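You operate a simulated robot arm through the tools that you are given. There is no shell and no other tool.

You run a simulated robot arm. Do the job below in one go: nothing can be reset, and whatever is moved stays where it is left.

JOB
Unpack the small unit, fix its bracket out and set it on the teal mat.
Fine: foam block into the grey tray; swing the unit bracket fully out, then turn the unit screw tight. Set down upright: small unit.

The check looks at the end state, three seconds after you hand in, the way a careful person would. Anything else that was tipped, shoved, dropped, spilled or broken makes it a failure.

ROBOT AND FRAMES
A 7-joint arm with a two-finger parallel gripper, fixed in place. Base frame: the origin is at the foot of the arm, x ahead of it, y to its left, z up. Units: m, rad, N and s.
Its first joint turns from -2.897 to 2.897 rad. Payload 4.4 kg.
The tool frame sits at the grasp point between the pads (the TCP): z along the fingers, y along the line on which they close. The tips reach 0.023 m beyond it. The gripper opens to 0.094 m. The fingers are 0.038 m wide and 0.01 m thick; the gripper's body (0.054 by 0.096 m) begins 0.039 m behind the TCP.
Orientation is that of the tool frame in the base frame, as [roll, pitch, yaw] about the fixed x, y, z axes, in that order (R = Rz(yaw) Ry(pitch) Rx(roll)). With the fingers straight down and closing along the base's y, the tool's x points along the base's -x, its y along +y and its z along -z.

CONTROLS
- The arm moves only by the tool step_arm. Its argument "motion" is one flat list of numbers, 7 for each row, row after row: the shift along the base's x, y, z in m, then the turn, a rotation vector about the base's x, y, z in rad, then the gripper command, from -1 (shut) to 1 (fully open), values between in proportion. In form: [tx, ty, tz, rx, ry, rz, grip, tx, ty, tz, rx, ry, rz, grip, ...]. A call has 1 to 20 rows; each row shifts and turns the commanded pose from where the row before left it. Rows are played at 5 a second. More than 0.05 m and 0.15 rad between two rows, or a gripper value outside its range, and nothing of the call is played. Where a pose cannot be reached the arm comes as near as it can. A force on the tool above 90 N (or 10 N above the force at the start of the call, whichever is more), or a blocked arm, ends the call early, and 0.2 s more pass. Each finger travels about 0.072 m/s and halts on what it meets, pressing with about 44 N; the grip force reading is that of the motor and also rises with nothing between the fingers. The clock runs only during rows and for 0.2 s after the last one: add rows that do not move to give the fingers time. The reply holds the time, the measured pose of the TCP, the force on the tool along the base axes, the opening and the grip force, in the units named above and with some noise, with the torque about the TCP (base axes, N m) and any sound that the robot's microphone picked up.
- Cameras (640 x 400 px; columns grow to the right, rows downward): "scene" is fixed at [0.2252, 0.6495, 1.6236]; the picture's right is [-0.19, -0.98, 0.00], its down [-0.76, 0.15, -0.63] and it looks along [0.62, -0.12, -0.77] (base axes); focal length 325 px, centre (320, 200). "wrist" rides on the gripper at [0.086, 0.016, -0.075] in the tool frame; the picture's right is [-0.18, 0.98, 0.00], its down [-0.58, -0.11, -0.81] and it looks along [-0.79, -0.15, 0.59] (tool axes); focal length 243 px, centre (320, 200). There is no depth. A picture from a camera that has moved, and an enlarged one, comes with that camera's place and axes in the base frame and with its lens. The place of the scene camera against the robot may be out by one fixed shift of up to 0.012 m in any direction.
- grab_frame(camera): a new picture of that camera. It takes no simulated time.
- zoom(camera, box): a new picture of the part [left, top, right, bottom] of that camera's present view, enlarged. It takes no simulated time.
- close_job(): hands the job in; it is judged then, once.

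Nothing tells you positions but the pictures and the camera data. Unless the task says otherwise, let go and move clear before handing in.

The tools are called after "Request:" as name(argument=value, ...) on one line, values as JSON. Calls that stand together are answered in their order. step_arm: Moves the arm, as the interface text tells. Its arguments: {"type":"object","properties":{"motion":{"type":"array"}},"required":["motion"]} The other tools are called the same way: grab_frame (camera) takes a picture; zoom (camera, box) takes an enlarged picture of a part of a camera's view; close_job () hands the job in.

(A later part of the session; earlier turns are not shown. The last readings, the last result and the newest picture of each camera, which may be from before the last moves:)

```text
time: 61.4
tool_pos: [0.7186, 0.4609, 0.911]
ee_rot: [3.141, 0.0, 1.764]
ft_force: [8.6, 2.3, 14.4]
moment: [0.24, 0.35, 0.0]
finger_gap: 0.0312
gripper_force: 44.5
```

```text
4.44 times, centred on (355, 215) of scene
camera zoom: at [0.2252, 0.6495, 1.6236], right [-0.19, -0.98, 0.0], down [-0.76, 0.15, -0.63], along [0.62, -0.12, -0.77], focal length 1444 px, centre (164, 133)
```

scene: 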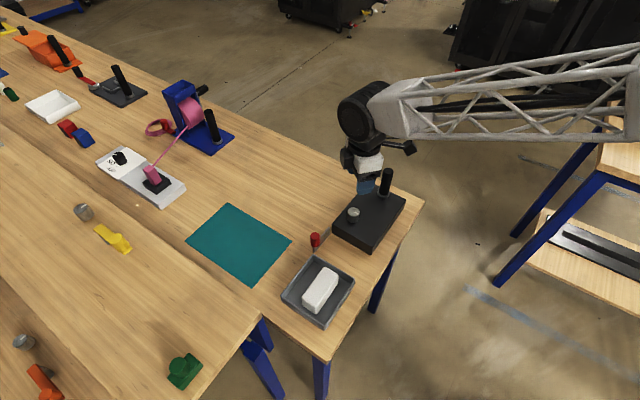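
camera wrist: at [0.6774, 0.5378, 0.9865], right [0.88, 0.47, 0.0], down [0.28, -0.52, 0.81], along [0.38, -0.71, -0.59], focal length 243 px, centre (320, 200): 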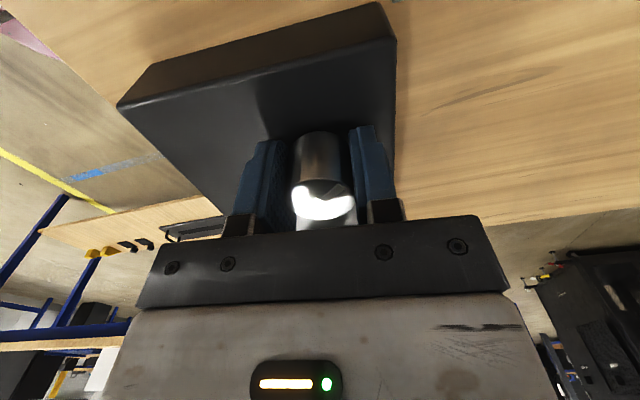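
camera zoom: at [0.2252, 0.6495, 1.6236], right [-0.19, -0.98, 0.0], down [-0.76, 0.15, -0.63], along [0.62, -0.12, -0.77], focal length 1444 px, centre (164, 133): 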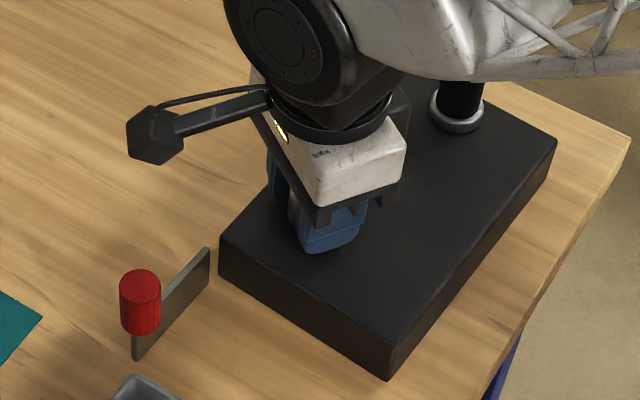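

The wrist still follows and the screw has turned about 172°. I'll keep going in short steps, watching for the wrist limit.

Request:
step_arm(motion=[0, 0, 0, 0, 0, -0.12, -1, 0, 0, 0, 0, 0, -0.12, -1, 0, 0, 0, 0, 0, 0, -1])

Request:
step_arm(motion=[0, 0, 0, 0, 0, -0.12, -1, 0, 0, 0, 0, 0, -0.12, -1, 0, 0, 0, 0, 0, 0, -1])

Request:
zoom(camera="scene", box=[290, 170, 420, 260])

Request:
grab_frame(camera="wrist")

```text
time: 62.2
tool_pos: [0.7199, 0.4599, 0.911]
ee_rot: [3.141, 0.002, 1.523]
ft_force: [8.0, 3.1, 14.8]
moment: [0.11, 0.33, 0.04]
finger_gap: 0.0312
gripper_force: 44.4
```

```text
time: 63.0
tool_pos: [0.7198, 0.4606, 0.9106]
ee_rot: [3.142, -0.002, 1.285]
ft_force: [9.3, -0.5, 16.5]
moment: [-0.2, 0.53, 0.01]
finger_gap: 0.0315
gripper_force: 43.8
```

```text
4.44 times, centred on (355, 215) of scene
camera zoom: at [0.2252, 0.6495, 1.6236], right [-0.19, -0.98, 0.0], down [-0.76, 0.15, -0.63], along [0.62, -0.12, -0.77], focal length 1444 px, centre (164, 133)
```

zoom: 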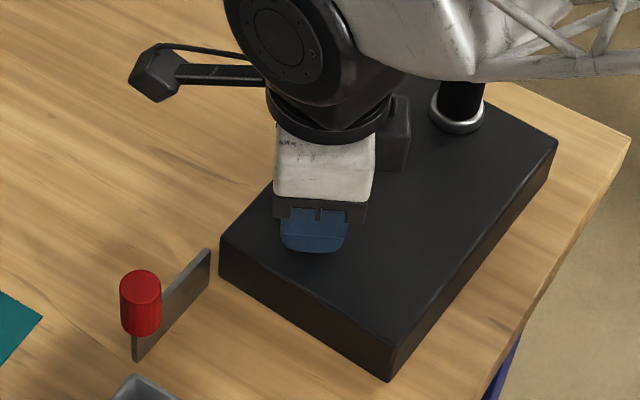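

```text
taken
camera wrist: at [0.7591, 0.5384, 0.9863], right [0.89, -0.45, 0.0], down [-0.27, -0.53, 0.81], along [-0.37, -0.72, -0.59], focal length 243 px, centre (320, 200)
```

wrist: 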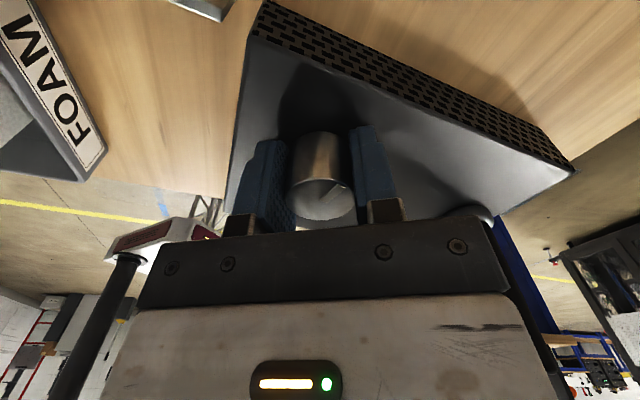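

The wrist still follows at 200° of turn. I'll continue.

Request:
step_arm(motion=[0, 0, 0, 0, 0, -0.12, -1, 0, 0, 0, 0, 0, -0.12, -1, 0, 0, 0, 0, 0, 0, -1])

Request:
step_arm(motion=[0, 0, 0, 0, 0, -0.12, -1, 0, 0, 0, 0, 0, -0.12, -1, 0, 0, 0, 0, 0, 0, -1])

Request:
zoom(camera="scene", box=[290, 170, 420, 260])

```text
time: 63.8
tool_pos: [0.7187, 0.46, 0.91]
ee_rot: [-3.14, 0.002, 1.042]
ft_force: [-1.6, -1.2, 20.2]
moment: [0.4, 0.31, 0.0]
finger_gap: 0.0313
gripper_force: 44.5
```

```text
time: 64.6
tool_pos: [0.719, 0.4614, 0.9105]
ee_rot: [3.139, 0.002, 0.803]
ft_force: [0.3, -0.3, 14.9]
moment: [0.4, 0.26, 0.02]
finger_gap: 0.0313
gripper_force: 44.8
```

```text
4.44 times, centred on (355, 215) of scene
camera zoom: at [0.2252, 0.6495, 1.6236], right [-0.19, -0.98, 0.0], down [-0.76, 0.15, -0.63], along [0.62, -0.12, -0.77], focal length 1444 px, centre (164, 133)
```

zoom: 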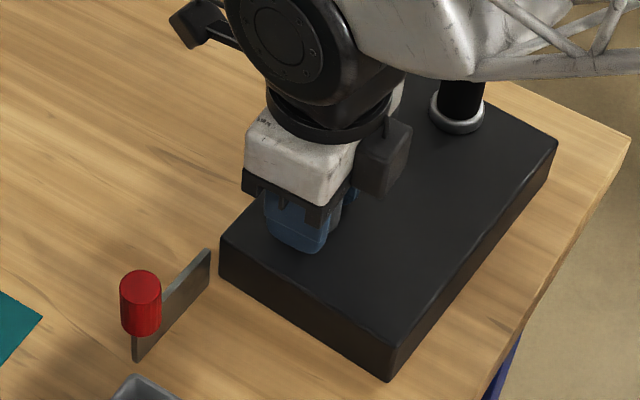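

The turn so far is 227°. I'll keep stepping.

Request:
step_arm(motion=[0, 0, 0, 0, 0, -0.12, -1, 0, 0, 0, 0, 0, 0, -1])

Request:
step_arm(motion=[0, 0, 0, 0, 0, -0.12, -1, 0, 0, 0, 0, 0, 0, -1])

Request:
step_arm(motion=[0, 0, 0, 0, 0, -0.12, -1, 0, 0, 0, 0, 0, 0, -1])

Request:
zoom(camera="scene", box=[290, 170, 420, 260])

```text
time: 65.2
tool_pos: [0.7245, 0.4609, 0.917]
ee_rot: [-3.139, 0.001, 0.727]
ft_force: [0.0, 0.0, -7.1]
moment: [0.26, 0.07, 0.02]
finger_gap: 0.0313
gripper_force: 44.3
out of reach, approached as far as the arm can: row 1
```

```text
time: 65.8
tool_pos: [0.7253, 0.4609, 0.9181]
ee_rot: [-3.14, 0.0, 0.726]
ft_force: [-0.8, -1.5, -6.0]
moment: [0.3, 0.1, 0.0]
finger_gap: 0.0313
gripper_force: 44.4
out of reach, approached as far as the arm can: row 1
```

```text
time: 66.4
tool_pos: [0.7295, 0.4589, 0.9198]
ee_rot: [-3.127, 0.001, 0.699]
ft_force: [-0.3, 0.2, -5.3]
moment: [0.24, 0.09, -0.03]
finger_gap: 0.0311
gripper_force: 43.8
out of reach, approached as far as the arm can: row 1
```

```text
4.44 times, centred on (355, 215) of scene
camera zoom: at [0.2252, 0.6495, 1.6236], right [-0.19, -0.98, 0.0], down [-0.76, 0.15, -0.63], along [0.62, -0.12, -0.77], focal length 1444 px, centre (164, 133)
```

zoom: 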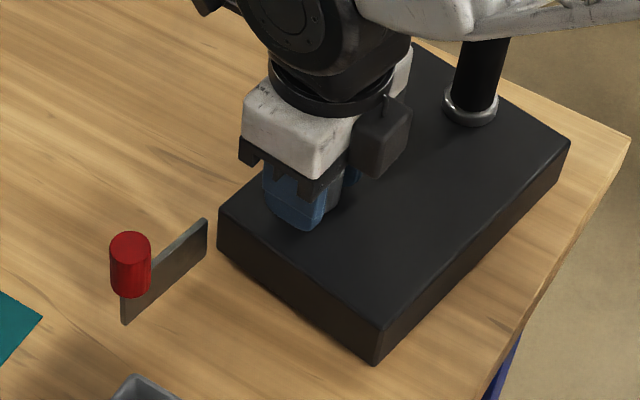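

I hit the wrist limit at yaw ≈0.73, and the arm drew back and lifted the unit about 8 mm by the screw. I'll reverse the last over-rotation gently and set the unit back down.

Request:
step_arm(motion=[0, 0, 0.003, 0, 0, 0.12, -1, 0, 0, 0, 0, 0, 0, -1])

```text
time: 67.0
tool_pos: [0.729, 0.4588, 0.924]
ee_rot: [-3.129, -0.002, 0.818]
ft_force: [-0.1, 0.0, -5.2]
moment: [0.3, 0.1, -0.02]
finger_gap: 0.0308
gripper_force: 43.7
```

The command resets to the reached pose, so I'm in control again. The unit is hanging level about 12 mm above the table. I'll correct the slight tilt and lower it gently.

Request:
step_arm(motion=[0, 0, -0.004, -0.0086, -0.0092, 0, -1, 0, 0, -0.004, 0, 0, 0, -1, 0, 0, 0, 0, 0, 0, -1])

Request:
step_arm(motion=[0, 0, -0.002, 0, 0, 0, -1, 0, 0, 0, 0, 0, 0, -1])

Request:
zoom(camera="scene", box=[290, 170, 420, 260])

Request:
grab_frame(camera="wrist")

```text
time: 67.8
tool_pos: [0.7282, 0.4585, 0.9159]
ee_rot: [-3.141, 0.001, 0.818]
ft_force: [-0.3, -0.2, -5.8]
moment: [0.23, 0.06, 0.0]
finger_gap: 0.0311
gripper_force: 43.7
```

```text
time: 68.4
tool_pos: [0.7295, 0.458, 0.9135]
ee_rot: [-3.141, -0.003, 0.818]
ft_force: [0.3, 0.2, -5.6]
moment: [0.28, 0.05, -0.01]
finger_gap: 0.0314
gripper_force: 43.6
```

```text
4.44 times, centred on (355, 215) of scene
camera zoom: at [0.2252, 0.6495, 1.6236], right [-0.19, -0.98, 0.0], down [-0.76, 0.15, -0.63], along [0.62, -0.12, -0.77], focal length 1444 px, centre (164, 133)
```

zoom: 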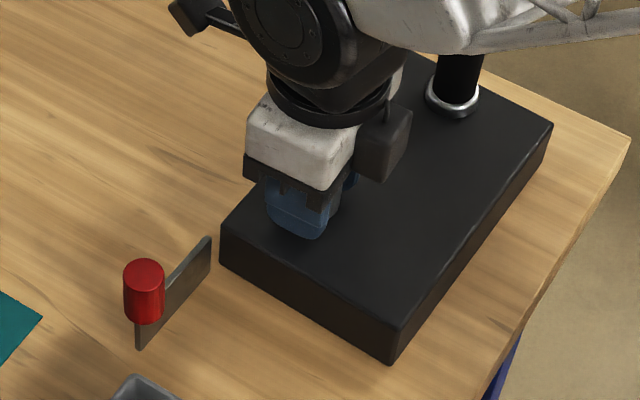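

```text
taken
camera wrist: at [0.799, 0.5097, 0.9891], right [0.59, -0.81, 0.0], down [-0.48, -0.35, 0.81], along [-0.65, -0.48, -0.59], focal length 243 px, centre (320, 200)
```

wrist: 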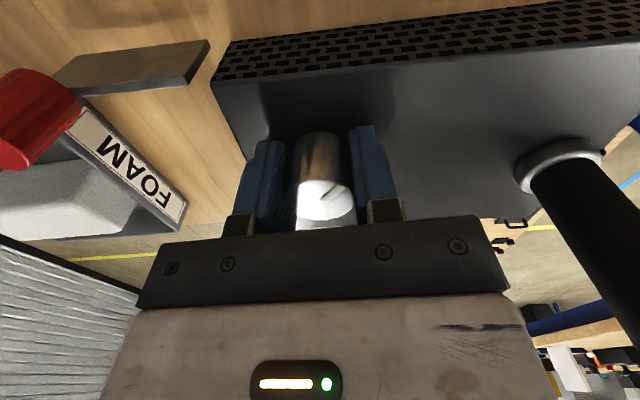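

The unit is just above the table and upright. I'll lower to contact.

Request:
step_arm(motion=[0, 0, -0.0015, 0, 0, 0, -1, 0, 0, 0, 0, 0, 0, -1])

Request:
step_arm(motion=[0, 0, -0.0015, 0, 0, 0, -1, 0, 0, 0, 0, 0, 0, -1])

```text
time: 69.0
tool_pos: [0.7283, 0.4583, 0.9132]
ee_rot: [-3.141, -0.002, 0.82]
ft_force: [-0.7, 0.1, -5.6]
moment: [0.25, 0.09, 0.03]
finger_gap: 0.0312
gripper_force: 43.8
```

```text
time: 69.6
tool_pos: [0.7277, 0.4594, 0.9112]
ee_rot: [-3.141, -0.001, 0.817]
ft_force: [0.7, 0.7, -3.6]
moment: [-0.02, 0.03, -0.01]
finger_gap: 0.0312
gripper_force: 44.2
```

Contact is starting. One more small step down, then I'll release, rise and re-grip the screw with the wrist wound back.

Request:
step_arm(motion=[0, 0, -0.0012, 0, 0, 0, -1, 0, 0, 0, 0, 0, 0, -1])

Request:
step_arm(motion=[0, 0, 0, 0, 0, 0, -0.5, 0, 0, 0, 0, 0, 0, 0, 0, 0, 0, 0, 0, 0, 0.2, 0, 0, 0, 0, 0, 0, 0.2, 0, 0, 0.03, 0, 0, 0, 0.2, 0, 0, 0.03, 0, 0, 0, 0.2, 0, 0, 0.03, 0, 0, 0, 0.2, 0, 0, 0.03, 0, 0, 0, 0.2, 0, 0, 0, 0, 0, 0, 0.2])

Request:
zoom(camera="scene", box=[290, 170, 420, 260])

Request:
grab_frame(camera="wrist")

```text
time: 70.2
tool_pos: [0.7288, 0.4582, 0.9109]
ee_rot: [-3.141, -0.002, 0.818]
ft_force: [-2.3, -8.5, 18.1]
moment: [-0.76, 0.17, -0.02]
finger_gap: 0.031
gripper_force: 44.0
```

```text
time: 72.2
tool_pos: [0.7287, 0.4588, 1.0309]
ee_rot: [3.141, -0.002, 0.818]
ft_force: [-0.4, -0.2, 0.3]
moment: [0.0, -0.01, 0.01]
finger_gap: 0.0564
gripper_force: 0.0
```

```text
4.44 times, centred on (355, 215) of scene
camera zoom: at [0.2252, 0.6495, 1.6236], right [-0.19, -0.98, 0.0], down [-0.76, 0.15, -0.63], along [0.62, -0.12, -0.77], focal length 1444 px, centre (164, 133)
```

zoom: 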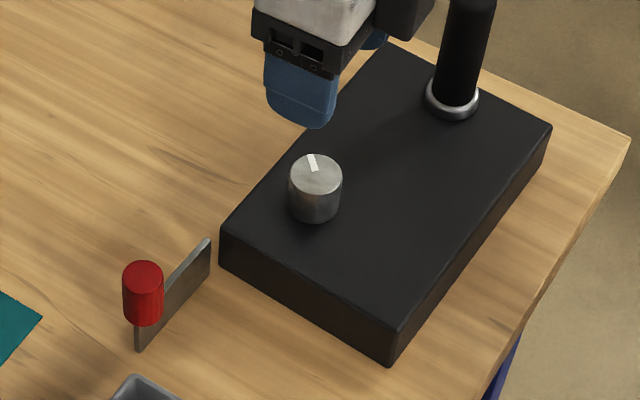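

```text
taken
camera wrist: at [0.7996, 0.5102, 1.1066], right [0.59, -0.81, 0.0], down [-0.48, -0.35, 0.81], along [-0.65, -0.48, -0.59], focal length 243 px, centre (320, 200)
```

wrist: 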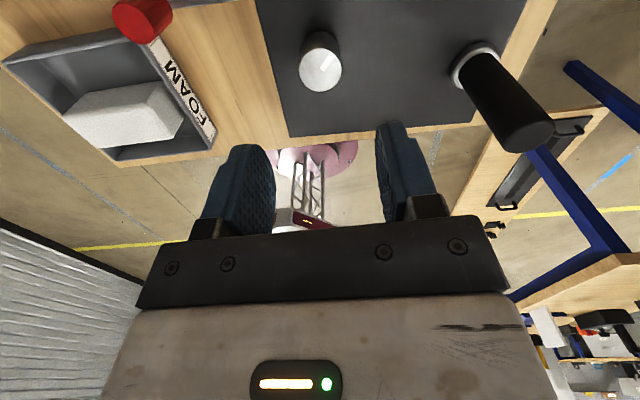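

The marker shows the screw has turned about 225° so far and isn't tight yet. I'll wind the wrist back counter-clockwise above the unit for another turn.

Request:
step_arm(motion=[0, 0, 0.005, 0, 0, 0.14, 0.2, 0, 0, 0, 0, 0, 0.14, 0.2, 0, 0, 0, 0, 0, 0.14, 0.2, 0, 0, 0, 0, 0, 0.14, 0.2, 0, 0, 0, 0, 0, 0.14, 0.2, 0, 0, 0, 0, 0, 0.14, 0.2, 0, 0, 0, 0, 0, 0.14, 0.2, 0, 0, 0, 0, 0, 0.14, 0.2, 0, 0, 0, 0, 0, 0.14, 0.2, 0, 0, 0, 0, 0, 0.14, 0.2, 0, 0, 0, 0, 0, 0.14, 0.2, 0, 0, 0, 0, 0, 0.14, 0.2, 0, 0, 0, 0, 0, 0.14, 0.2, 0, 0, 0, 0, 0, 0.14, 0.2])

Request:
step_arm(motion=[0, 0, 0, 0, 0, 0.14, 0.2, 0, 0, 0, 0, 0, 0.14, 0.2, 0, 0, 0, 0, 0, 0.14, 0.2, 0, 0, 0, 0, 0, 0.14, 0.2, 0, 0, 0, 0, 0, 0.14, 0.2, 0, 0, 0, 0, 0, 0.14, 0.2, 0, 0, 0, 0, 0, 0.14, 0.2, 0, 0, 0, 0, 0, 0.14, 0.2, 0, 0, 0, 0, 0, 0.14, 0.2, 0, 0, 0, 0, 0, 0.14, 0.2, 0, 0, 0, 0, 0, 0.14, 0.2, 0, 0, 0, 0, 0, 0.14, 0.2, 0, 0, 0, 0, 0, 0.14, 0.2, 0, 0, 0, 0, 0, 0, 0.2])

Request:
zoom(camera="wrist", box=[240, 0, 420, 120])

Request:
zoom(camera="scene", box=[290, 170, 420, 260])

```text
time: 75.2
tool_pos: [0.7275, 0.4603, 1.0344]
ee_rot: [3.14, -0.002, 2.781]
ft_force: [0.8, 0.5, -0.5]
moment: [0.0, -0.01, 0.0]
finger_gap: 0.0563
gripper_force: 0.1
```

```text
time: 78.2
tool_pos: [0.7285, 0.4577, 1.035]
ee_rot: [-3.141, 0.0, -1.684]
ft_force: [-0.2, 1.0, -0.2]
moment: [0.01, 0.02, -0.02]
finger_gap: 0.0564
gripper_force: 0.0
```

```text
3.33 times, centred on (330, 60) of wrist
camera zoom: at [0.7023, 0.3745, 1.1102], right [-0.96, 0.29, 0.0], down [0.17, 0.57, 0.81], along [0.24, 0.77, -0.59], focal length 809 px, centre (287, 667)
```

zoom: 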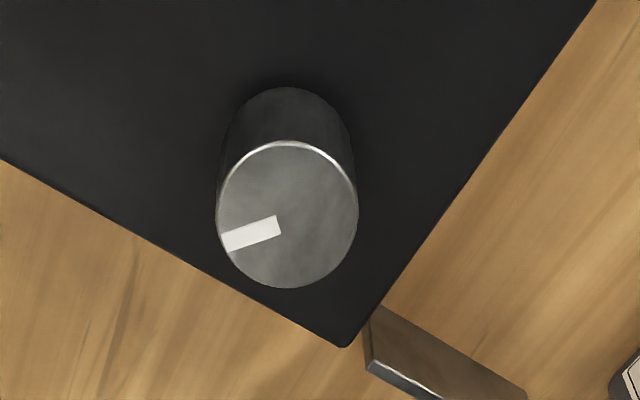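

```text
4.44 times, centred on (355, 215) of scene
camera zoom: at [0.2252, 0.6495, 1.6236], right [-0.19, -0.98, 0.0], down [-0.76, 0.15, -0.63], along [0.62, -0.12, -0.77], focal length 1444 px, centre (164, 133)
```

zoom: 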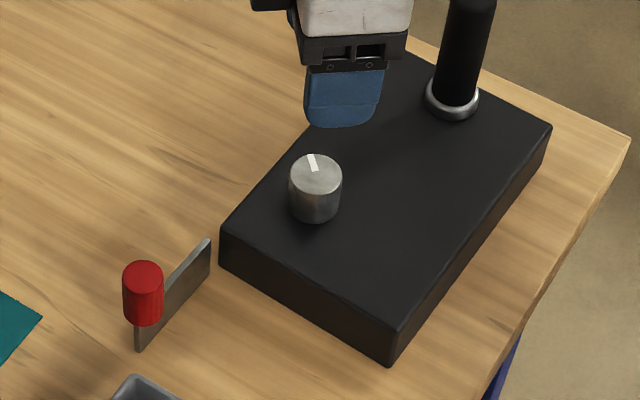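

The screw axis at (0.728, 0.457) sits directly below the gripper. I'll descend and grip it again.

Request:
step_arm(motion=[-0.0005, -0.0005, -0.04, 0, 0, 0, 0.2, 0, 0, -0.04, 0, 0, 0, 0.2, 0, 0, -0.03, 0, 0, 0, 0.2, 0, 0, -0.013, 0, 0, 0, 0.2, 0, 0, 0, 0, 0, 0, 0.2])

Request:
step_arm(motion=[0, 0, 0, 0, 0, 0, -0.3, 0, 0, 0, 0, 0, 0, -0.8, 0, 0, 0, 0, 0, 0, -1, 0, 0, 0, 0, 0, 0, -1])

Request:
step_arm(motion=[0, 0, -0.002, 0, 0, 0, -1, 0, 0, 0, 0, 0, 0, -1])

```text
time: 79.4
tool_pos: [0.729, 0.4589, 0.9095]
ee_rot: [-3.141, 0.0, -1.686]
ft_force: [0.1, 0.1, 0.3]
moment: [0.03, 0.0, 0.01]
finger_gap: 0.0562
gripper_force: 0.1
```

```text
time: 80.4
tool_pos: [0.7286, 0.4593, 0.9104]
ee_rot: [3.141, -0.002, -1.686]
ft_force: [1.4, -0.2, -0.2]
moment: [0.24, 0.45, 0.0]
finger_gap: 0.0312
gripper_force: 44.2
```

```text
time: 81.0
tool_pos: [0.7297, 0.4587, 0.9101]
ee_rot: [-3.139, 0.001, -1.686]
ft_force: [-9.6, -0.4, 23.1]
moment: [-0.59, 0.65, 0.0]
finger_gap: 0.0315
gripper_force: 43.5
```

The screw is gripped again with about 23 N of down-force. I'll continue clockwise in small batches, watching the z-torque.

Request:
step_arm(motion=[0, 0, 0, 0, 0, -0.12, -1, 0, 0, 0, 0, 0, -0.12, -1, 0, 0, 0, 0, 0, -0.12, -1, 0, 0, 0, 0, 0, 0, -1])

Request:
step_arm(motion=[0, 0, 0, 0, 0, -0.12, -1, 0, 0, 0, 0, 0, -0.12, -1, 0, 0, 0, 0, 0, -0.12, -1, 0, 0, 0, 0, 0, 0, -1])

Request:
zoom(camera="scene", box=[290, 170, 420, 260])

Request:
grab_frame(camera="wrist")

```text
time: 82.0
tool_pos: [0.7287, 0.4586, 0.9087]
ee_rot: [-3.139, -0.002, -2.046]
ft_force: [10.9, 6.9, 24.0]
moment: [0.66, 0.02, 0.01]
finger_gap: 0.0312
gripper_force: 44.4
```

```text
time: 83.0
tool_pos: [0.7267, 0.4582, 0.91]
ee_rot: [3.141, 0.001, -2.407]
ft_force: [16.2, 1.3, 31.0]
moment: [0.51, 0.33, 0.01]
finger_gap: 0.0312
gripper_force: 44.0
```

```text
4.44 times, centred on (355, 215) of scene
camera zoom: at [0.2252, 0.6495, 1.6236], right [-0.19, -0.98, 0.0], down [-0.76, 0.15, -0.63], along [0.62, -0.12, -0.77], focal length 1444 px, centre (164, 133)
```

zoom: 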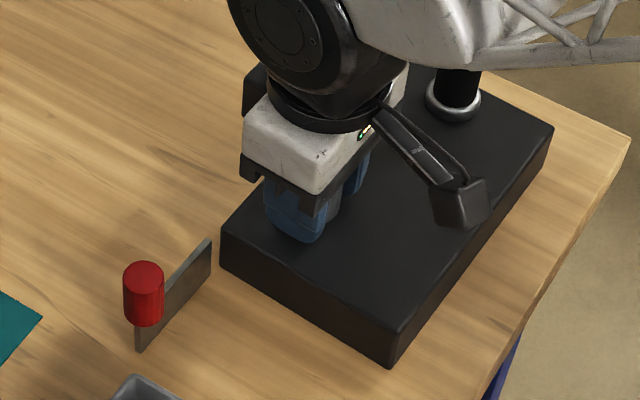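

```text
taken
camera wrist: at [0.6523, 0.4114, 0.9854], right [-0.52, 0.85, 0.0], down [0.5, 0.31, 0.81], along [0.69, 0.42, -0.59], focal length 243 px, centre (320, 200)
```

wrist: 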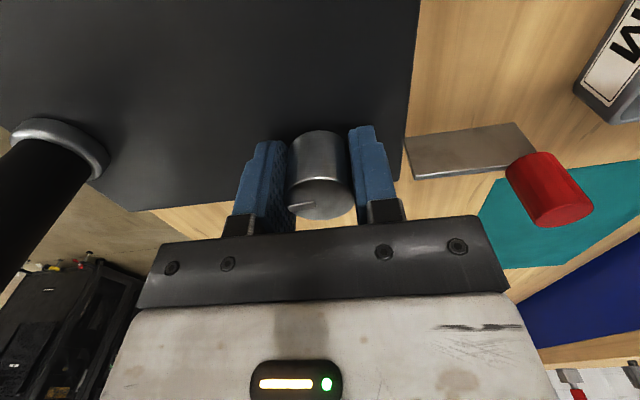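

It's still turning freely and the unit is steady. I'll continue.

Request:
step_arm(motion=[0, 0, 0, 0, 0, -0.12, -1, 0, 0, 0, 0, 0, -0.12, -1, 0, 0, 0, 0, 0, -0.12, -1, 0, 0, 0, 0, 0, 0, -1])

Request:
step_arm(motion=[0, 0, 0, 0, 0, -0.12, -1, 0, 0, 0, 0, 0, -0.12, -1, 0, 0, 0, 0, 0, -0.12, -1, 0, 0, 0, 0, 0, 0, -1])

Request:
step_arm(motion=[0, 0, 0, 0, 0, -0.12, -1, 0, 0, 0, 0, 0, -0.12, -1, 0, 0, 0, 0, 0, -0.12, -1, 0, 0, 0, 0, 0, 0, -1])

Request:
zoom(camera="scene", box=[290, 170, 420, 260])

Request:
grab_frame(camera="wrist")

```text
time: 84.0
tool_pos: [0.7267, 0.4586, 0.9094]
ee_rot: [-3.14, 0.002, -2.767]
ft_force: [-5.7, 3.5, 41.7]
moment: [-0.54, -0.21, 0.51]
finger_gap: 0.0313
gripper_force: 43.9
```

```text
time: 85.0
tool_pos: [0.7284, 0.4586, 0.9091]
ee_rot: [3.141, -0.002, -3.128]
ft_force: [-4.1, 0.6, 32.7]
moment: [0.54, 0.15, 0.69]
finger_gap: 0.0311
gripper_force: 44.0
```

```text
time: 86.0
tool_pos: [0.7281, 0.4571, 0.9095]
ee_rot: [-3.141, -0.001, 2.793]
ft_force: [0.8, -0.2, 27.7]
moment: [-0.62, 0.06, 0.34]
finger_gap: 0.0311
gripper_force: 44.2
```

```text
4.44 times, centred on (355, 215) of scene
camera zoom: at [0.2252, 0.6495, 1.6236], right [-0.19, -0.98, 0.0], down [-0.76, 0.15, -0.63], along [0.62, -0.12, -0.77], focal length 1444 px, centre (164, 133)
```

zoom: 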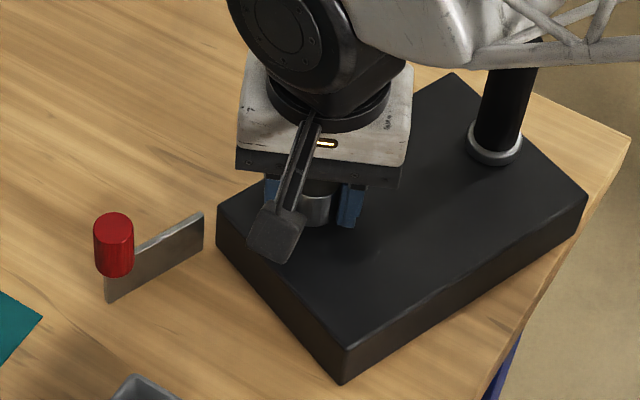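

```text
taken
camera wrist: at [0.6519, 0.5023, 0.9855], right [0.51, 0.86, 0.0], down [0.51, -0.3, 0.81], along [0.69, -0.41, -0.59], focal length 243 px, centre (320, 200)
```

wrist: 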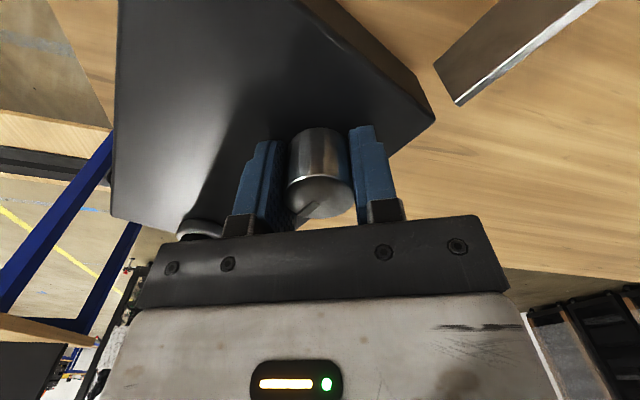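

The z-torque rose to about 0.7 N·m, the pads slipped on the screw and the unit began to follow, so the screw is against its tight stop. I'll release, rise and inspect.

Request:
step_arm(motion=[0, 0, 0.002, 0, 0, 0, -1, 0, 0, 0, 0, 0, 0, -0.5, 0, 0, 0, 0, 0, 0, 0.2, 0, 0, 0, 0, 0, 0, 0.2, 0, 0, 0.03, 0, 0, 0, 0.2, 0, 0, 0.04, 0, 0, 0, 0.2, 0, 0, 0.04, 0, 0, 0, 0.2, 0, 0, 0.03, 0, 0, 0, 0.2, 0, 0, 0, 0, 0, 0, 0.2])

Request:
grab_frame(camera="wrist")

Request:
zoom(camera="scene", box=[290, 160, 430, 260])

```text
time: 88.0
tool_pos: [0.7274, 0.4587, 1.0494]
ee_rot: [-3.141, -0.001, 2.795]
ft_force: [-0.9, 0.0, 0.4]
moment: [0.01, 0.02, 0.01]
finger_gap: 0.0562
gripper_force: 0.0
```

```text
taken
camera wrist: at [0.651, 0.5031, 1.1253], right [0.51, 0.86, 0.0], down [0.51, -0.3, 0.81], along [0.69, -0.41, -0.59], focal length 243 px, centre (320, 200)
```

wrist: 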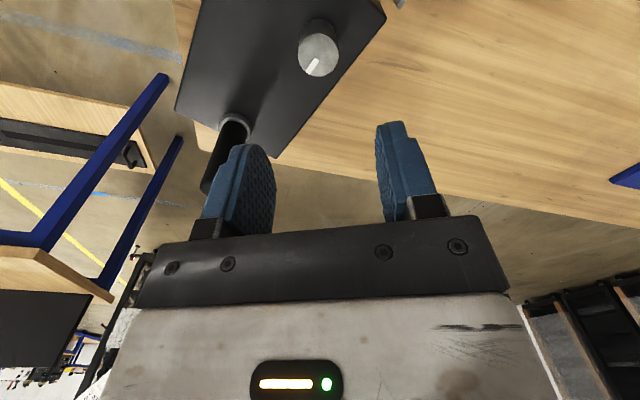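

```text
4.00 times, centred on (360, 210) of scene
camera zoom: at [0.2252, 0.6495, 1.6236], right [-0.19, -0.98, 0.0], down [-0.76, 0.15, -0.63], along [0.62, -0.12, -0.77], focal length 1299 px, centre (160, 160)
```

zoom: 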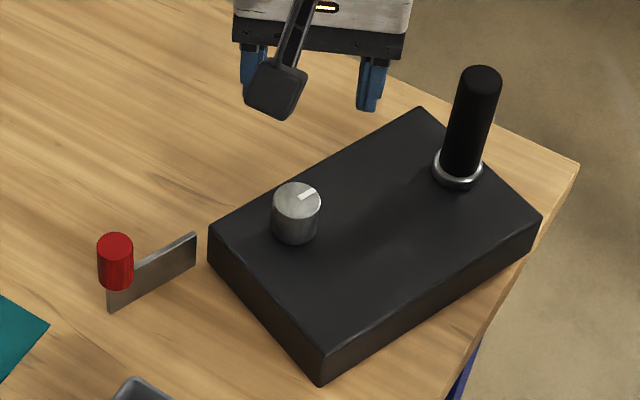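

The marker has moved about 286° relative to the unit and then stopped, so the screw is tight, and the bracket is still out at about 92–93°. I'll go over to the post, now near (0.755, 0.325), to pick the unit up.

Request:
step_arm(motion=[0.0046, -0.0223, 0.005, 0, 0, 0.126, 0.6, 0.0046, -0.0223, 0.005, 0, 0, 0.126, 0.6, 0.0046, -0.0223, 0.005, 0, 0, 0.126, 0.6, 0.0046, -0.0223, 0.005, 0, 0, 0.126, 0.6, 0.0046, -0.0223, 0.005, 0, 0, 0.126, 0.6, 0.0046, -0.0223, 0, 0, 0, 0.127, 0.6, 0, 0, 0, 0, 0, 0, 0.6])

Request:
grab_frame(camera="wrist")

Request:
zoom(camera="wrist", box=[230, 0, 430, 130])

Request:
zoom(camera="scene", box=[290, 160, 430, 260])

```text
time: 89.6
tool_pos: [0.7568, 0.3237, 1.0752]
ee_rot: [3.141, 0.0, -2.729]
ft_force: [-0.4, -0.3, 0.0]
moment: [-0.02, 0.03, -0.01]
finger_gap: 0.0753
gripper_force: 0.1
```

```text
taken
camera wrist: at [0.6711, 0.3032, 1.1514], right [-0.23, 0.97, 0.0], down [0.58, 0.13, 0.81], along [0.79, 0.18, -0.59], focal length 243 px, centre (320, 200)
```

wrist: 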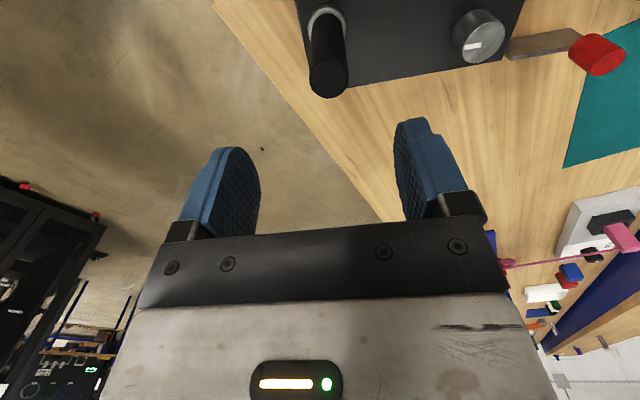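

```text
3.08 times, centred on (330, 65) of wrist
camera zoom: at [0.6711, 0.3032, 1.1514], right [-0.23, 0.97, 0.0], down [0.58, 0.13, 0.81], along [0.79, 0.18, -0.59], focal length 746 px, centre (289, 615)
```

zoom: 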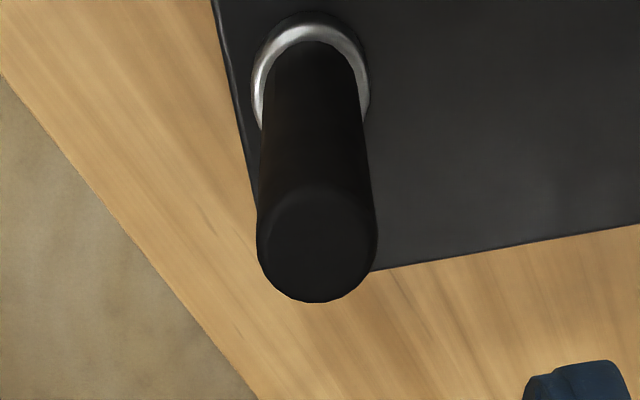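

```text
4.00 times, centred on (360, 210) of scene
camera zoom: at [0.2252, 0.6495, 1.6236], right [-0.19, -0.98, 0.0], down [-0.76, 0.15, -0.63], along [0.62, -0.12, -0.77], focal length 1299 px, centre (160, 160)
```

zoom: 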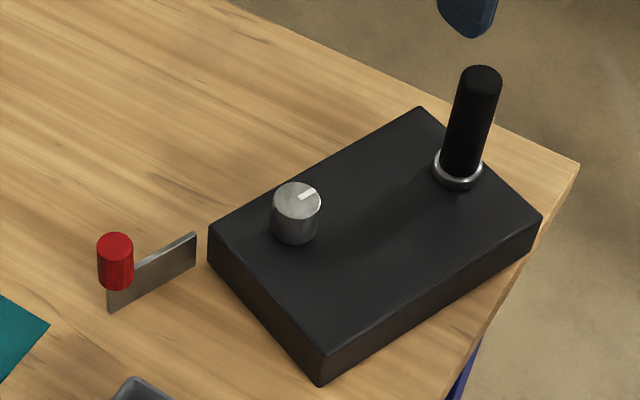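

The post is at (0.7535, 0.329). I'll shift by a few millimetres, descend and close on it.

Request:
step_arm(motion=[-0.0033, 0.0053, -0.03, 0, 0, 0, 0.6, 0, 0, -0.04, 0, 0, 0, 0.6, 0, 0, -0.035, 0, 0, 0, 0.6, 0, 0, -0.0155, 0, 0, 0, 0.6, 0, 0, 0, 0, 0, 0, 0.6])

Request:
grab_frame(camera="wrist")

```text
time: 90.8
tool_pos: [0.7527, 0.3309, 0.9571]
ee_rot: [3.141, 0.0, -2.73]
ft_force: [1.3, 0.5, 0.4]
moment: [-0.01, 0.0, 0.0]
finger_gap: 0.0754
gripper_force: 0.0
```

```text
taken
camera wrist: at [0.6669, 0.3099, 1.0314], right [-0.23, 0.97, 0.0], down [0.58, 0.13, 0.81], along [0.79, 0.18, -0.59], focal length 243 px, centre (320, 200)
```

wrist: 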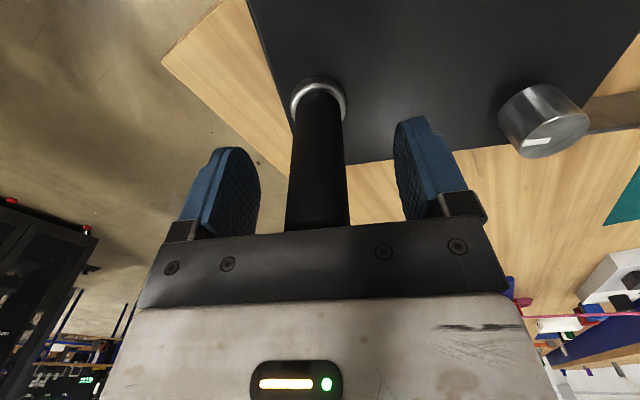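

The post is between the fingers. I'll centre it by 2 mm, close and lift a little to check.

Request:
step_arm(motion=[0.0008, -0.0018, -0.002, 0, 0, 0, 0.6, 0, 0, 0, 0, 0, 0, 0, 0, 0, 0, 0, 0, 0, -0.6, 0, 0, 0, 0, 0, 0, -1, 0, 0, 0, 0, 0, 0, -1, 0, 0, 0, 0, 0, 0, -1])

Request:
step_arm(motion=[0, 0, 0.01, 0, 0, 0, -1, 0, 0, 0.02, 0, 0, 0, -1, 0, 0, 0.03, 0, 0, 0, -1, 0, 0, 0.03, 0, 0, 0, -1, 0, 0, 0, 0, 0, 0, -1])

Request:
grab_frame(camera="wrist")

Request:
grab_frame(camera="scene")

```text
time: 92.2
tool_pos: [0.7539, 0.3279, 0.9527]
ee_rot: [-3.141, -0.002, -2.73]
ft_force: [0.4, 1.2, 0.2]
moment: [0.13, -0.04, -0.09]
finger_gap: 0.0276
gripper_force: 44.0
```

```text
time: 93.4
tool_pos: [0.7553, 0.3271, 1.0434]
ee_rot: [-3.141, -0.002, -2.73]
ft_force: [-0.2, -0.6, -5.4]
moment: [-0.49, -0.16, 0.0]
finger_gap: 0.0274
gripper_force: 43.9
```

```text
taken
camera wrist: at [0.6687, 0.308, 1.1194], right [-0.23, 0.97, 0.0], down [0.58, 0.13, 0.81], along [0.79, 0.18, -0.59], focal length 243 px, centre (320, 200)
```

wrist: 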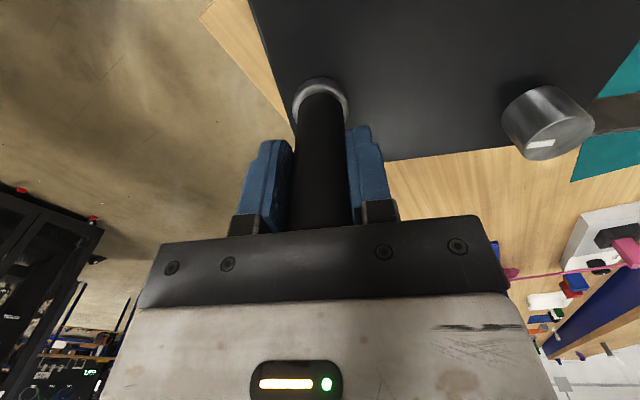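

```text
taken
```

scene: 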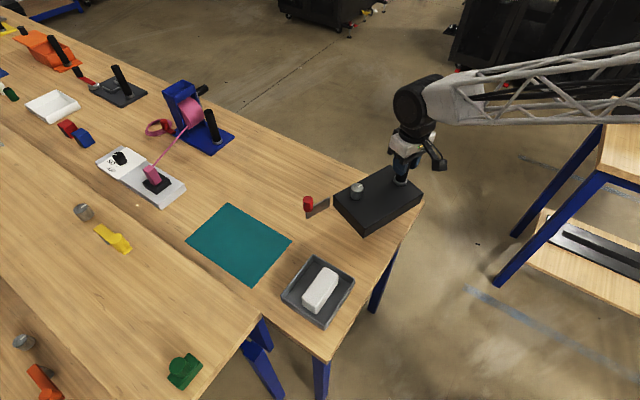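

The unit hangs exactly as before, with the bracket out. I'll carry it over to the mat, rotating so its long axis matches the mat's and the post stays on the near side.

Request:
step_arm(motion=[0, 0, 0.03, 0, 0, 0, -1, -0.0077, 0.0396, 0, 0, 0, -0.12, -1, -0.0077, 0.0396, 0, 0, 0, -0.12, -1, -0.0077, 0.0396, 0, 0, 0, -0.12, -1, -0.0077, 0.0396, 0, 0, 0, -0.12, -1, -0.0077, 0.0396, 0, 0, 0, -0.12, -1, -0.0077, 0.0396, 0, 0, 0, -0.12, -1, -0.0077, 0.0396, 0, 0, 0, -0.12, -1, -0.0077, 0.0396, 0, 0, 0, -0.12, -1, -0.0077, 0.0396, 0, 0, 0, -0.12, -1, -0.0077, 0.0396, 0, 0, 0, -0.117, -1, 0, 0, 0, 0, 0, 0, -1, 0, 0, 0, 0, 0, 0, -1])

Request:
grab_frame(camera="scene")

Request:
grab_frame(camera="wrist")

```text
time: 96.2
tool_pos: [0.6787, 0.7254, 1.0742]
ee_rot: [-3.141, -0.002, 2.355]
ft_force: [-0.2, -0.4, -6.4]
moment: [-0.31, 0.35, 0.0]
finger_gap: 0.0271
gripper_force: 44.4
```

```text
taken
```

scene: 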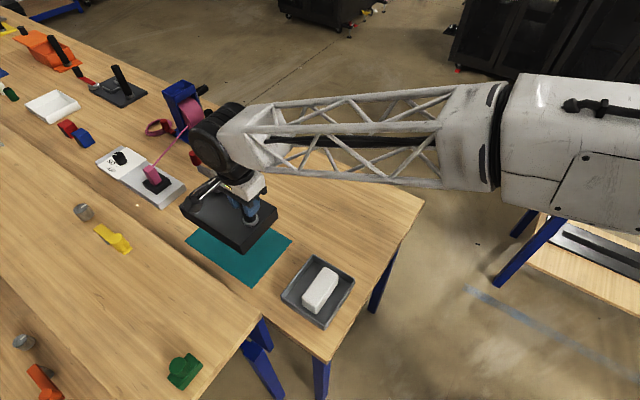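

```text
taken
camera wrist: at [0.6286, 0.7969, 1.1491], right [0.83, 0.56, 0.0], down [0.33, -0.49, 0.81], along [0.45, -0.67, -0.59], focal length 243 px, centre (320, 200)
```

wrist: 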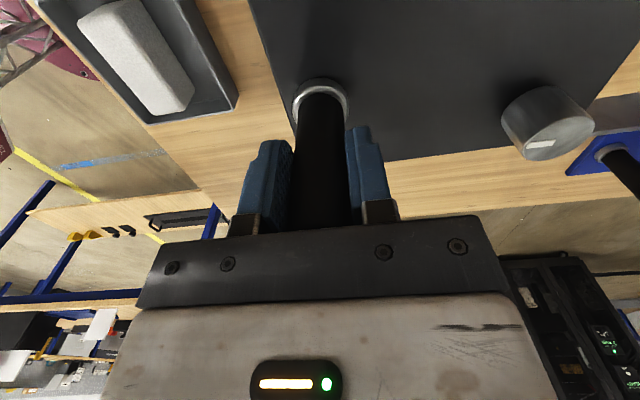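

The unit is above the mat and, by my numbers, inside its outline. I'll lower most of the way and check the outline against the mat edges.

Request:
step_arm(motion=[0, 0, -0.03, 0, 0, 0, -1, 0, 0, -0.03, 0, 0, 0, -1, 0, 0, -0.03, 0, 0, 0, -1, 0, 0, -0.015, 0, 0, 0, -1, 0, 0, 0, 0, 0, 0, -1])

Request:
zoom(camera="scene", box=[160, 140, 320, 300])

Request:
grab_frame(camera="wrist")

```text
time: 97.4
tool_pos: [0.678, 0.7249, 0.9678]
ee_rot: [-3.141, -0.002, 2.355]
ft_force: [0.1, -0.2, -4.8]
moment: [-0.32, 0.37, 0.0]
finger_gap: 0.0275
gripper_force: 44.4
```

```text
2.50 times, centred on (240, 220) of scene
camera zoom: at [0.2252, 0.6495, 1.6236], right [-0.19, -0.98, 0.0], down [-0.76, 0.15, -0.63], along [0.62, -0.12, -0.77], focal length 812 px, centre (520, 150)
```

zoom: 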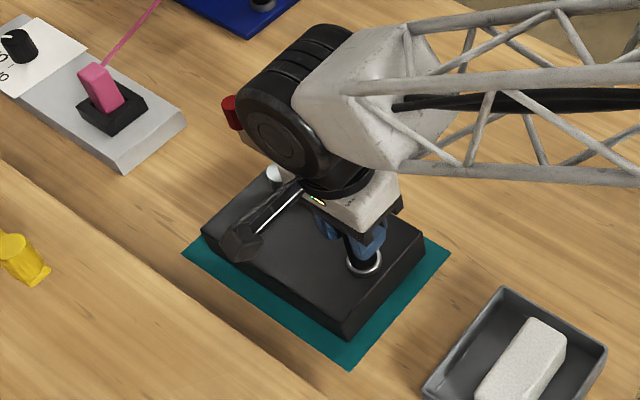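

```text
taken
camera wrist: at [0.6263, 0.7963, 1.0436], right [0.83, 0.56, 0.0], down [0.33, -0.49, 0.81], along [0.45, -0.67, -0.59], focal length 243 px, centre (320, 200)
```

wrist: 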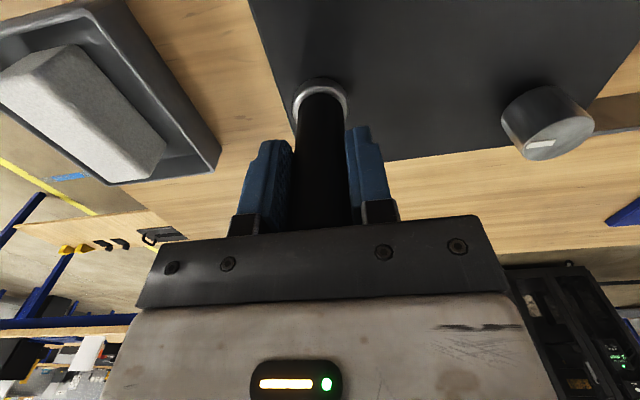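

The outline sits well inside the mat. I'll lower to contact in small steps.

Request:
step_arm(motion=[0, 0, -0.006, 0, 0, 0, -1, 0, 0, -0.004, 0, 0, 0, -1, 0, 0, 0, 0, 0, 0, -1])

Request:
step_arm(motion=[0, 0, -0.0015, 0, 0, 0, -1, 0, 0, 0, 0, 0, 0, -1])

Request:
step_arm(motion=[0, 0, -0.0015, 0, 0, 0, -1, 0, 0, 0, 0, 0, 0, -1])

```text
time: 98.2
tool_pos: [0.6755, 0.7234, 0.9581]
ee_rot: [3.141, -0.002, 2.355]
ft_force: [0.2, 1.3, -5.2]
moment: [-0.22, 0.28, 0.01]
finger_gap: 0.0275
gripper_force: 44.3
```

```text
time: 98.8
tool_pos: [0.6764, 0.7247, 0.9571]
ee_rot: [-3.141, -0.001, 2.356]
ft_force: [-0.1, 0.7, -6.7]
moment: [-0.31, 0.35, -0.02]
finger_gap: 0.0273
gripper_force: 44.1
```

```text
time: 99.4
tool_pos: [0.6762, 0.7243, 0.9552]
ee_rot: [3.141, -0.001, 2.356]
ft_force: [-0.3, -0.1, -5.5]
moment: [-0.33, 0.35, -0.01]
finger_gap: 0.0276
gripper_force: 44.0
```

Request:
step_arm(motion=[0, 0, -0.0015, 0, 0, 0, -1, 0, 0, 0, 0, 0, 0, -1])

Request:
step_arm(motion=[0, 0, -0.001, 0, 0, 0, -1, 0, 0, 0, 0, 0, 0, -1])

```text
time: 100.0
tool_pos: [0.6757, 0.7245, 0.9548]
ee_rot: [3.141, -0.001, 2.355]
ft_force: [-2.9, -0.8, 8.3]
moment: [-0.97, 0.51, -0.06]
finger_gap: 0.0276
gripper_force: 44.1
```

```text
time: 100.6
tool_pos: [0.677, 0.725, 0.9556]
ee_rot: [3.139, -0.001, 2.357]
ft_force: [-7.1, 3.0, 21.3]
moment: [-0.61, 0.62, -0.05]
finger_gap: 0.0278
gripper_force: 44.3
```

The unit touches the mat. One more small press to seat it flat, then I'll ease off, let go and rise clear.

Request:
step_arm(motion=[0, 0, -0.0008, 0, 0, 0, -1, 0, 0, 0, 0, 0, 0, -1])

Request:
step_arm(motion=[0, 0, 0.002, 0, 0, 0, -1, 0, 0, 0, 0, 0, 0, -0.5, 0, 0, 0, 0, 0, 0, 0.2, 0, 0, 0, 0, 0, 0, 0.6, 0, 0, 0, 0, 0, 0, 0.6])

Request:
step_arm(motion=[0, 0, 0.02, 0, 0, 0, 0.6, 0, 0, 0.04, 0, 0, 0, 0.6, 0, 0, 0.04, 0, 0, 0, 0.6, 0, 0, 0.04, 0, 0, 0, 0.6, 0, 0, 0, 0, 0, 0, 0.6])

Request:
zoom(camera="scene", box=[160, 140, 320, 300])

Request:
grab_frame(camera="wrist")

```text
time: 101.2
tool_pos: [0.6767, 0.7249, 0.9556]
ee_rot: [3.14, -0.002, 2.356]
ft_force: [-14.2, 3.6, 36.3]
moment: [-0.68, 0.67, -0.04]
finger_gap: 0.0277
gripper_force: 44.1
```

```text
time: 102.4
tool_pos: [0.6773, 0.7245, 0.9544]
ee_rot: [-3.14, -0.001, 2.356]
ft_force: [0.4, -0.9, 0.2]
moment: [-0.04, 0.0, -0.03]
finger_gap: 0.0753
gripper_force: 0.0
```

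```text
time: 103.6
tool_pos: [0.6788, 0.7237, 1.0927]
ee_rot: [3.141, 0.0, 2.357]
ft_force: [-0.1, -0.4, -0.6]
moment: [0.0, 0.01, -0.01]
finger_gap: 0.075
gripper_force: 0.1
```

```text
2.50 times, centred on (240, 220) of scene
camera zoom: at [0.2252, 0.6495, 1.6236], right [-0.19, -0.98, 0.0], down [-0.76, 0.15, -0.63], along [0.62, -0.12, -0.77], focal length 812 px, centre (520, 150)
```

zoom: 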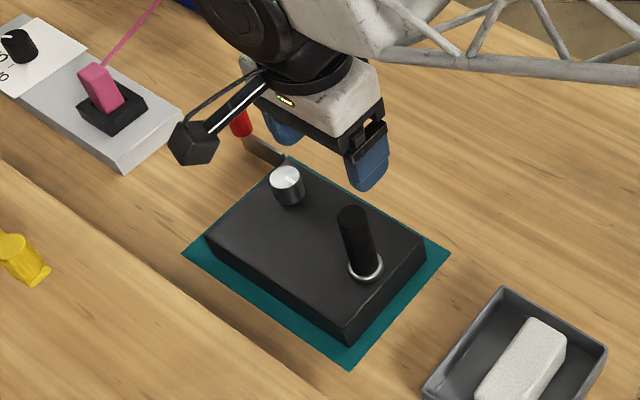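

```text
taken
camera wrist: at [0.6277, 0.7967, 1.1692], right [0.83, 0.56, 0.0], down [0.33, -0.49, 0.81], along [0.45, -0.67, -0.59], focal length 243 px, centre (320, 200)
```

wrist: 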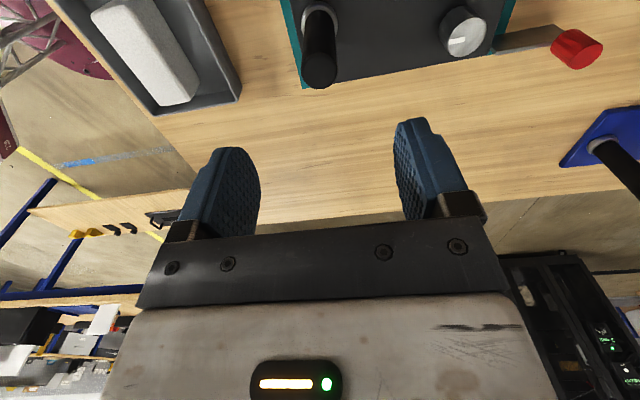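

The unit stands on the mat. I'll draw the arm well clear and inspect everything once more.

Request:
step_arm(motion=[-0.01, -0.03, 0.03, 0, 0, 0, 0.6, -0.01, -0.04, 0.02, 0, 0, 0, 0.6, -0.01, -0.04, 0.01, 0, 0, 0, 0.6, 0, -0.045, 0, 0, 0, 0, 0.6, 0, -0.045, 0, 0, 0, 0, 0.6, 0, -0.045, 0, 0, 0, 0, 0.6, 0, -0.045, 0, 0, 0, 0, 0.6, 0, -0.045, 0, 0, 0, 0, 0.6, 0, -0.045, 0, 0, 0, 0, 0.6, 0, -0.045, 0, 0, 0, 0, 0.6, 0, 0, 0, 0, 0, 0, 0.6])

Request:
grab_frame(camera="scene")

Request:
zoom(camera="scene", box=[180, 160, 300, 290])

Request:
zoom(camera="scene", box=[270, 240, 370, 340])

```text
time: 106.0
tool_pos: [0.6484, 0.2984, 1.1563]
ee_rot: [3.141, -0.004, 2.356]
ft_force: [0.8, -0.2, -0.4]
moment: [0.02, -0.05, 0.02]
finger_gap: 0.0752
gripper_force: 0.0
```

```text
taken
```

scene: 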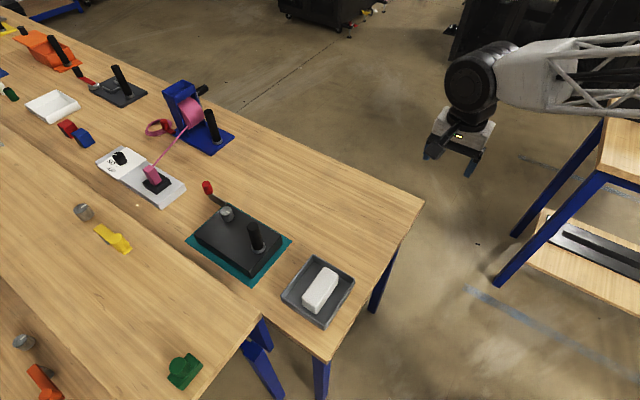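

```text
3.08 times, centred on (240, 225) of scene
camera zoom: at [0.2252, 0.6495, 1.6236], right [-0.19, -0.98, 0.0], down [-0.76, 0.15, -0.63], along [0.62, -0.12, -0.77], focal length 1000 px, centre (566, 123)
```

zoom: 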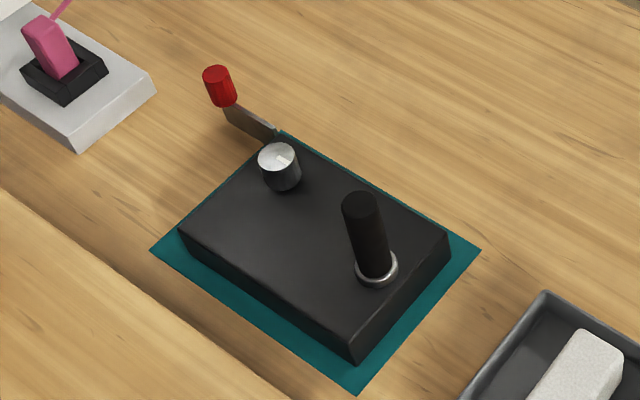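

```text
4.00 times, centred on (320, 290) of scene
camera zoom: at [0.2252, 0.6495, 1.6236], right [-0.19, -0.98, 0.0], down [-0.76, 0.15, -0.63], along [0.62, -0.12, -0.77], focal length 1299 px, centre (320, -160)
```

zoom: 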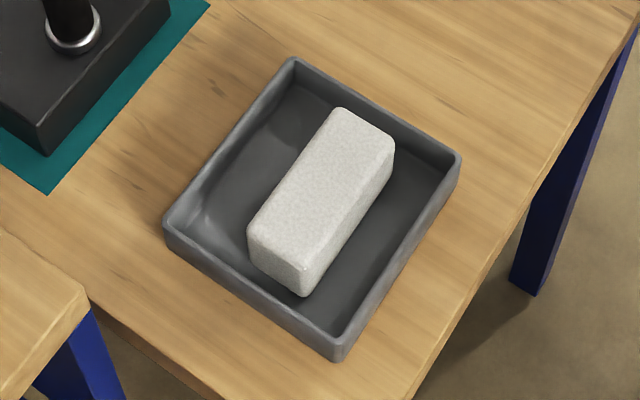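

The foam lies neatly in the tray and the unit sits inside the mat. I'll verify the bracket angle and the screw marker at higher zoom.

Request:
zoom(camera="scene", box=[190, 170, 250, 220])

Request:
zoom(camera="scene", box=[180, 170, 300, 245])

Request:
grab_frame(camera="wrist")

```text
8.00 times, centred on (220, 195) of scene
camera zoom: at [0.2252, 0.6495, 1.6236], right [-0.19, -0.98, 0.0], down [-0.76, 0.15, -0.63], along [0.62, -0.12, -0.77], focal length 2599 px, centre (1120, 240)
```

zoom: 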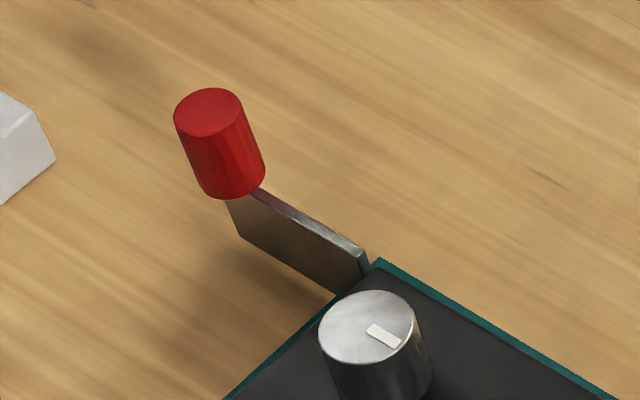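

```text
5.33 times, centred on (240, 208) of scene
camera zoom: at [0.2252, 0.6495, 1.6236], right [-0.19, -0.98, 0.0], down [-0.76, 0.15, -0.63], along [0.62, -0.12, -0.77], focal length 1732 px, centre (747, 160)
```

zoom: 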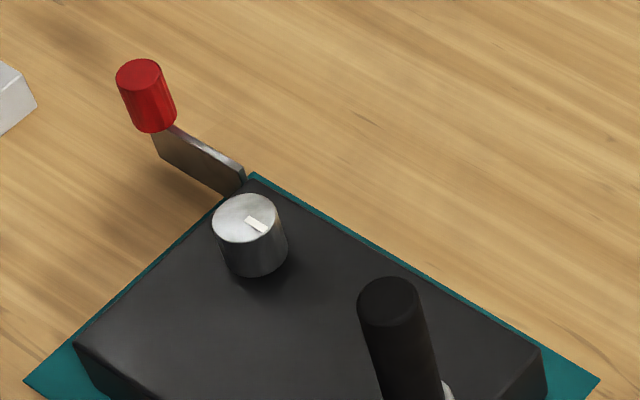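

```text
taken
camera wrist: at [0.5974, 0.369, 1.2318], right [0.83, 0.56, 0.0], down [0.33, -0.49, 0.81], along [0.45, -0.67, -0.59], focal length 243 px, centre (320, 200)
```

wrist: 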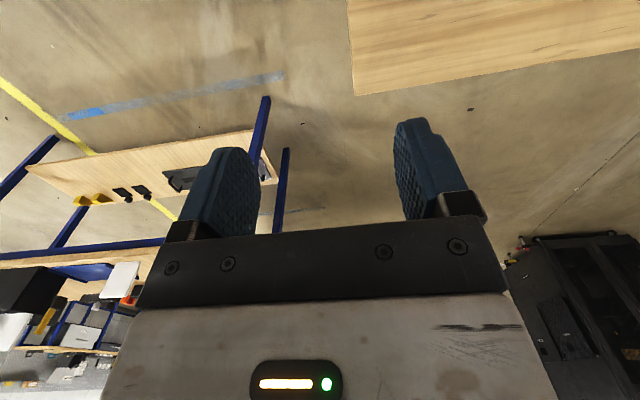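

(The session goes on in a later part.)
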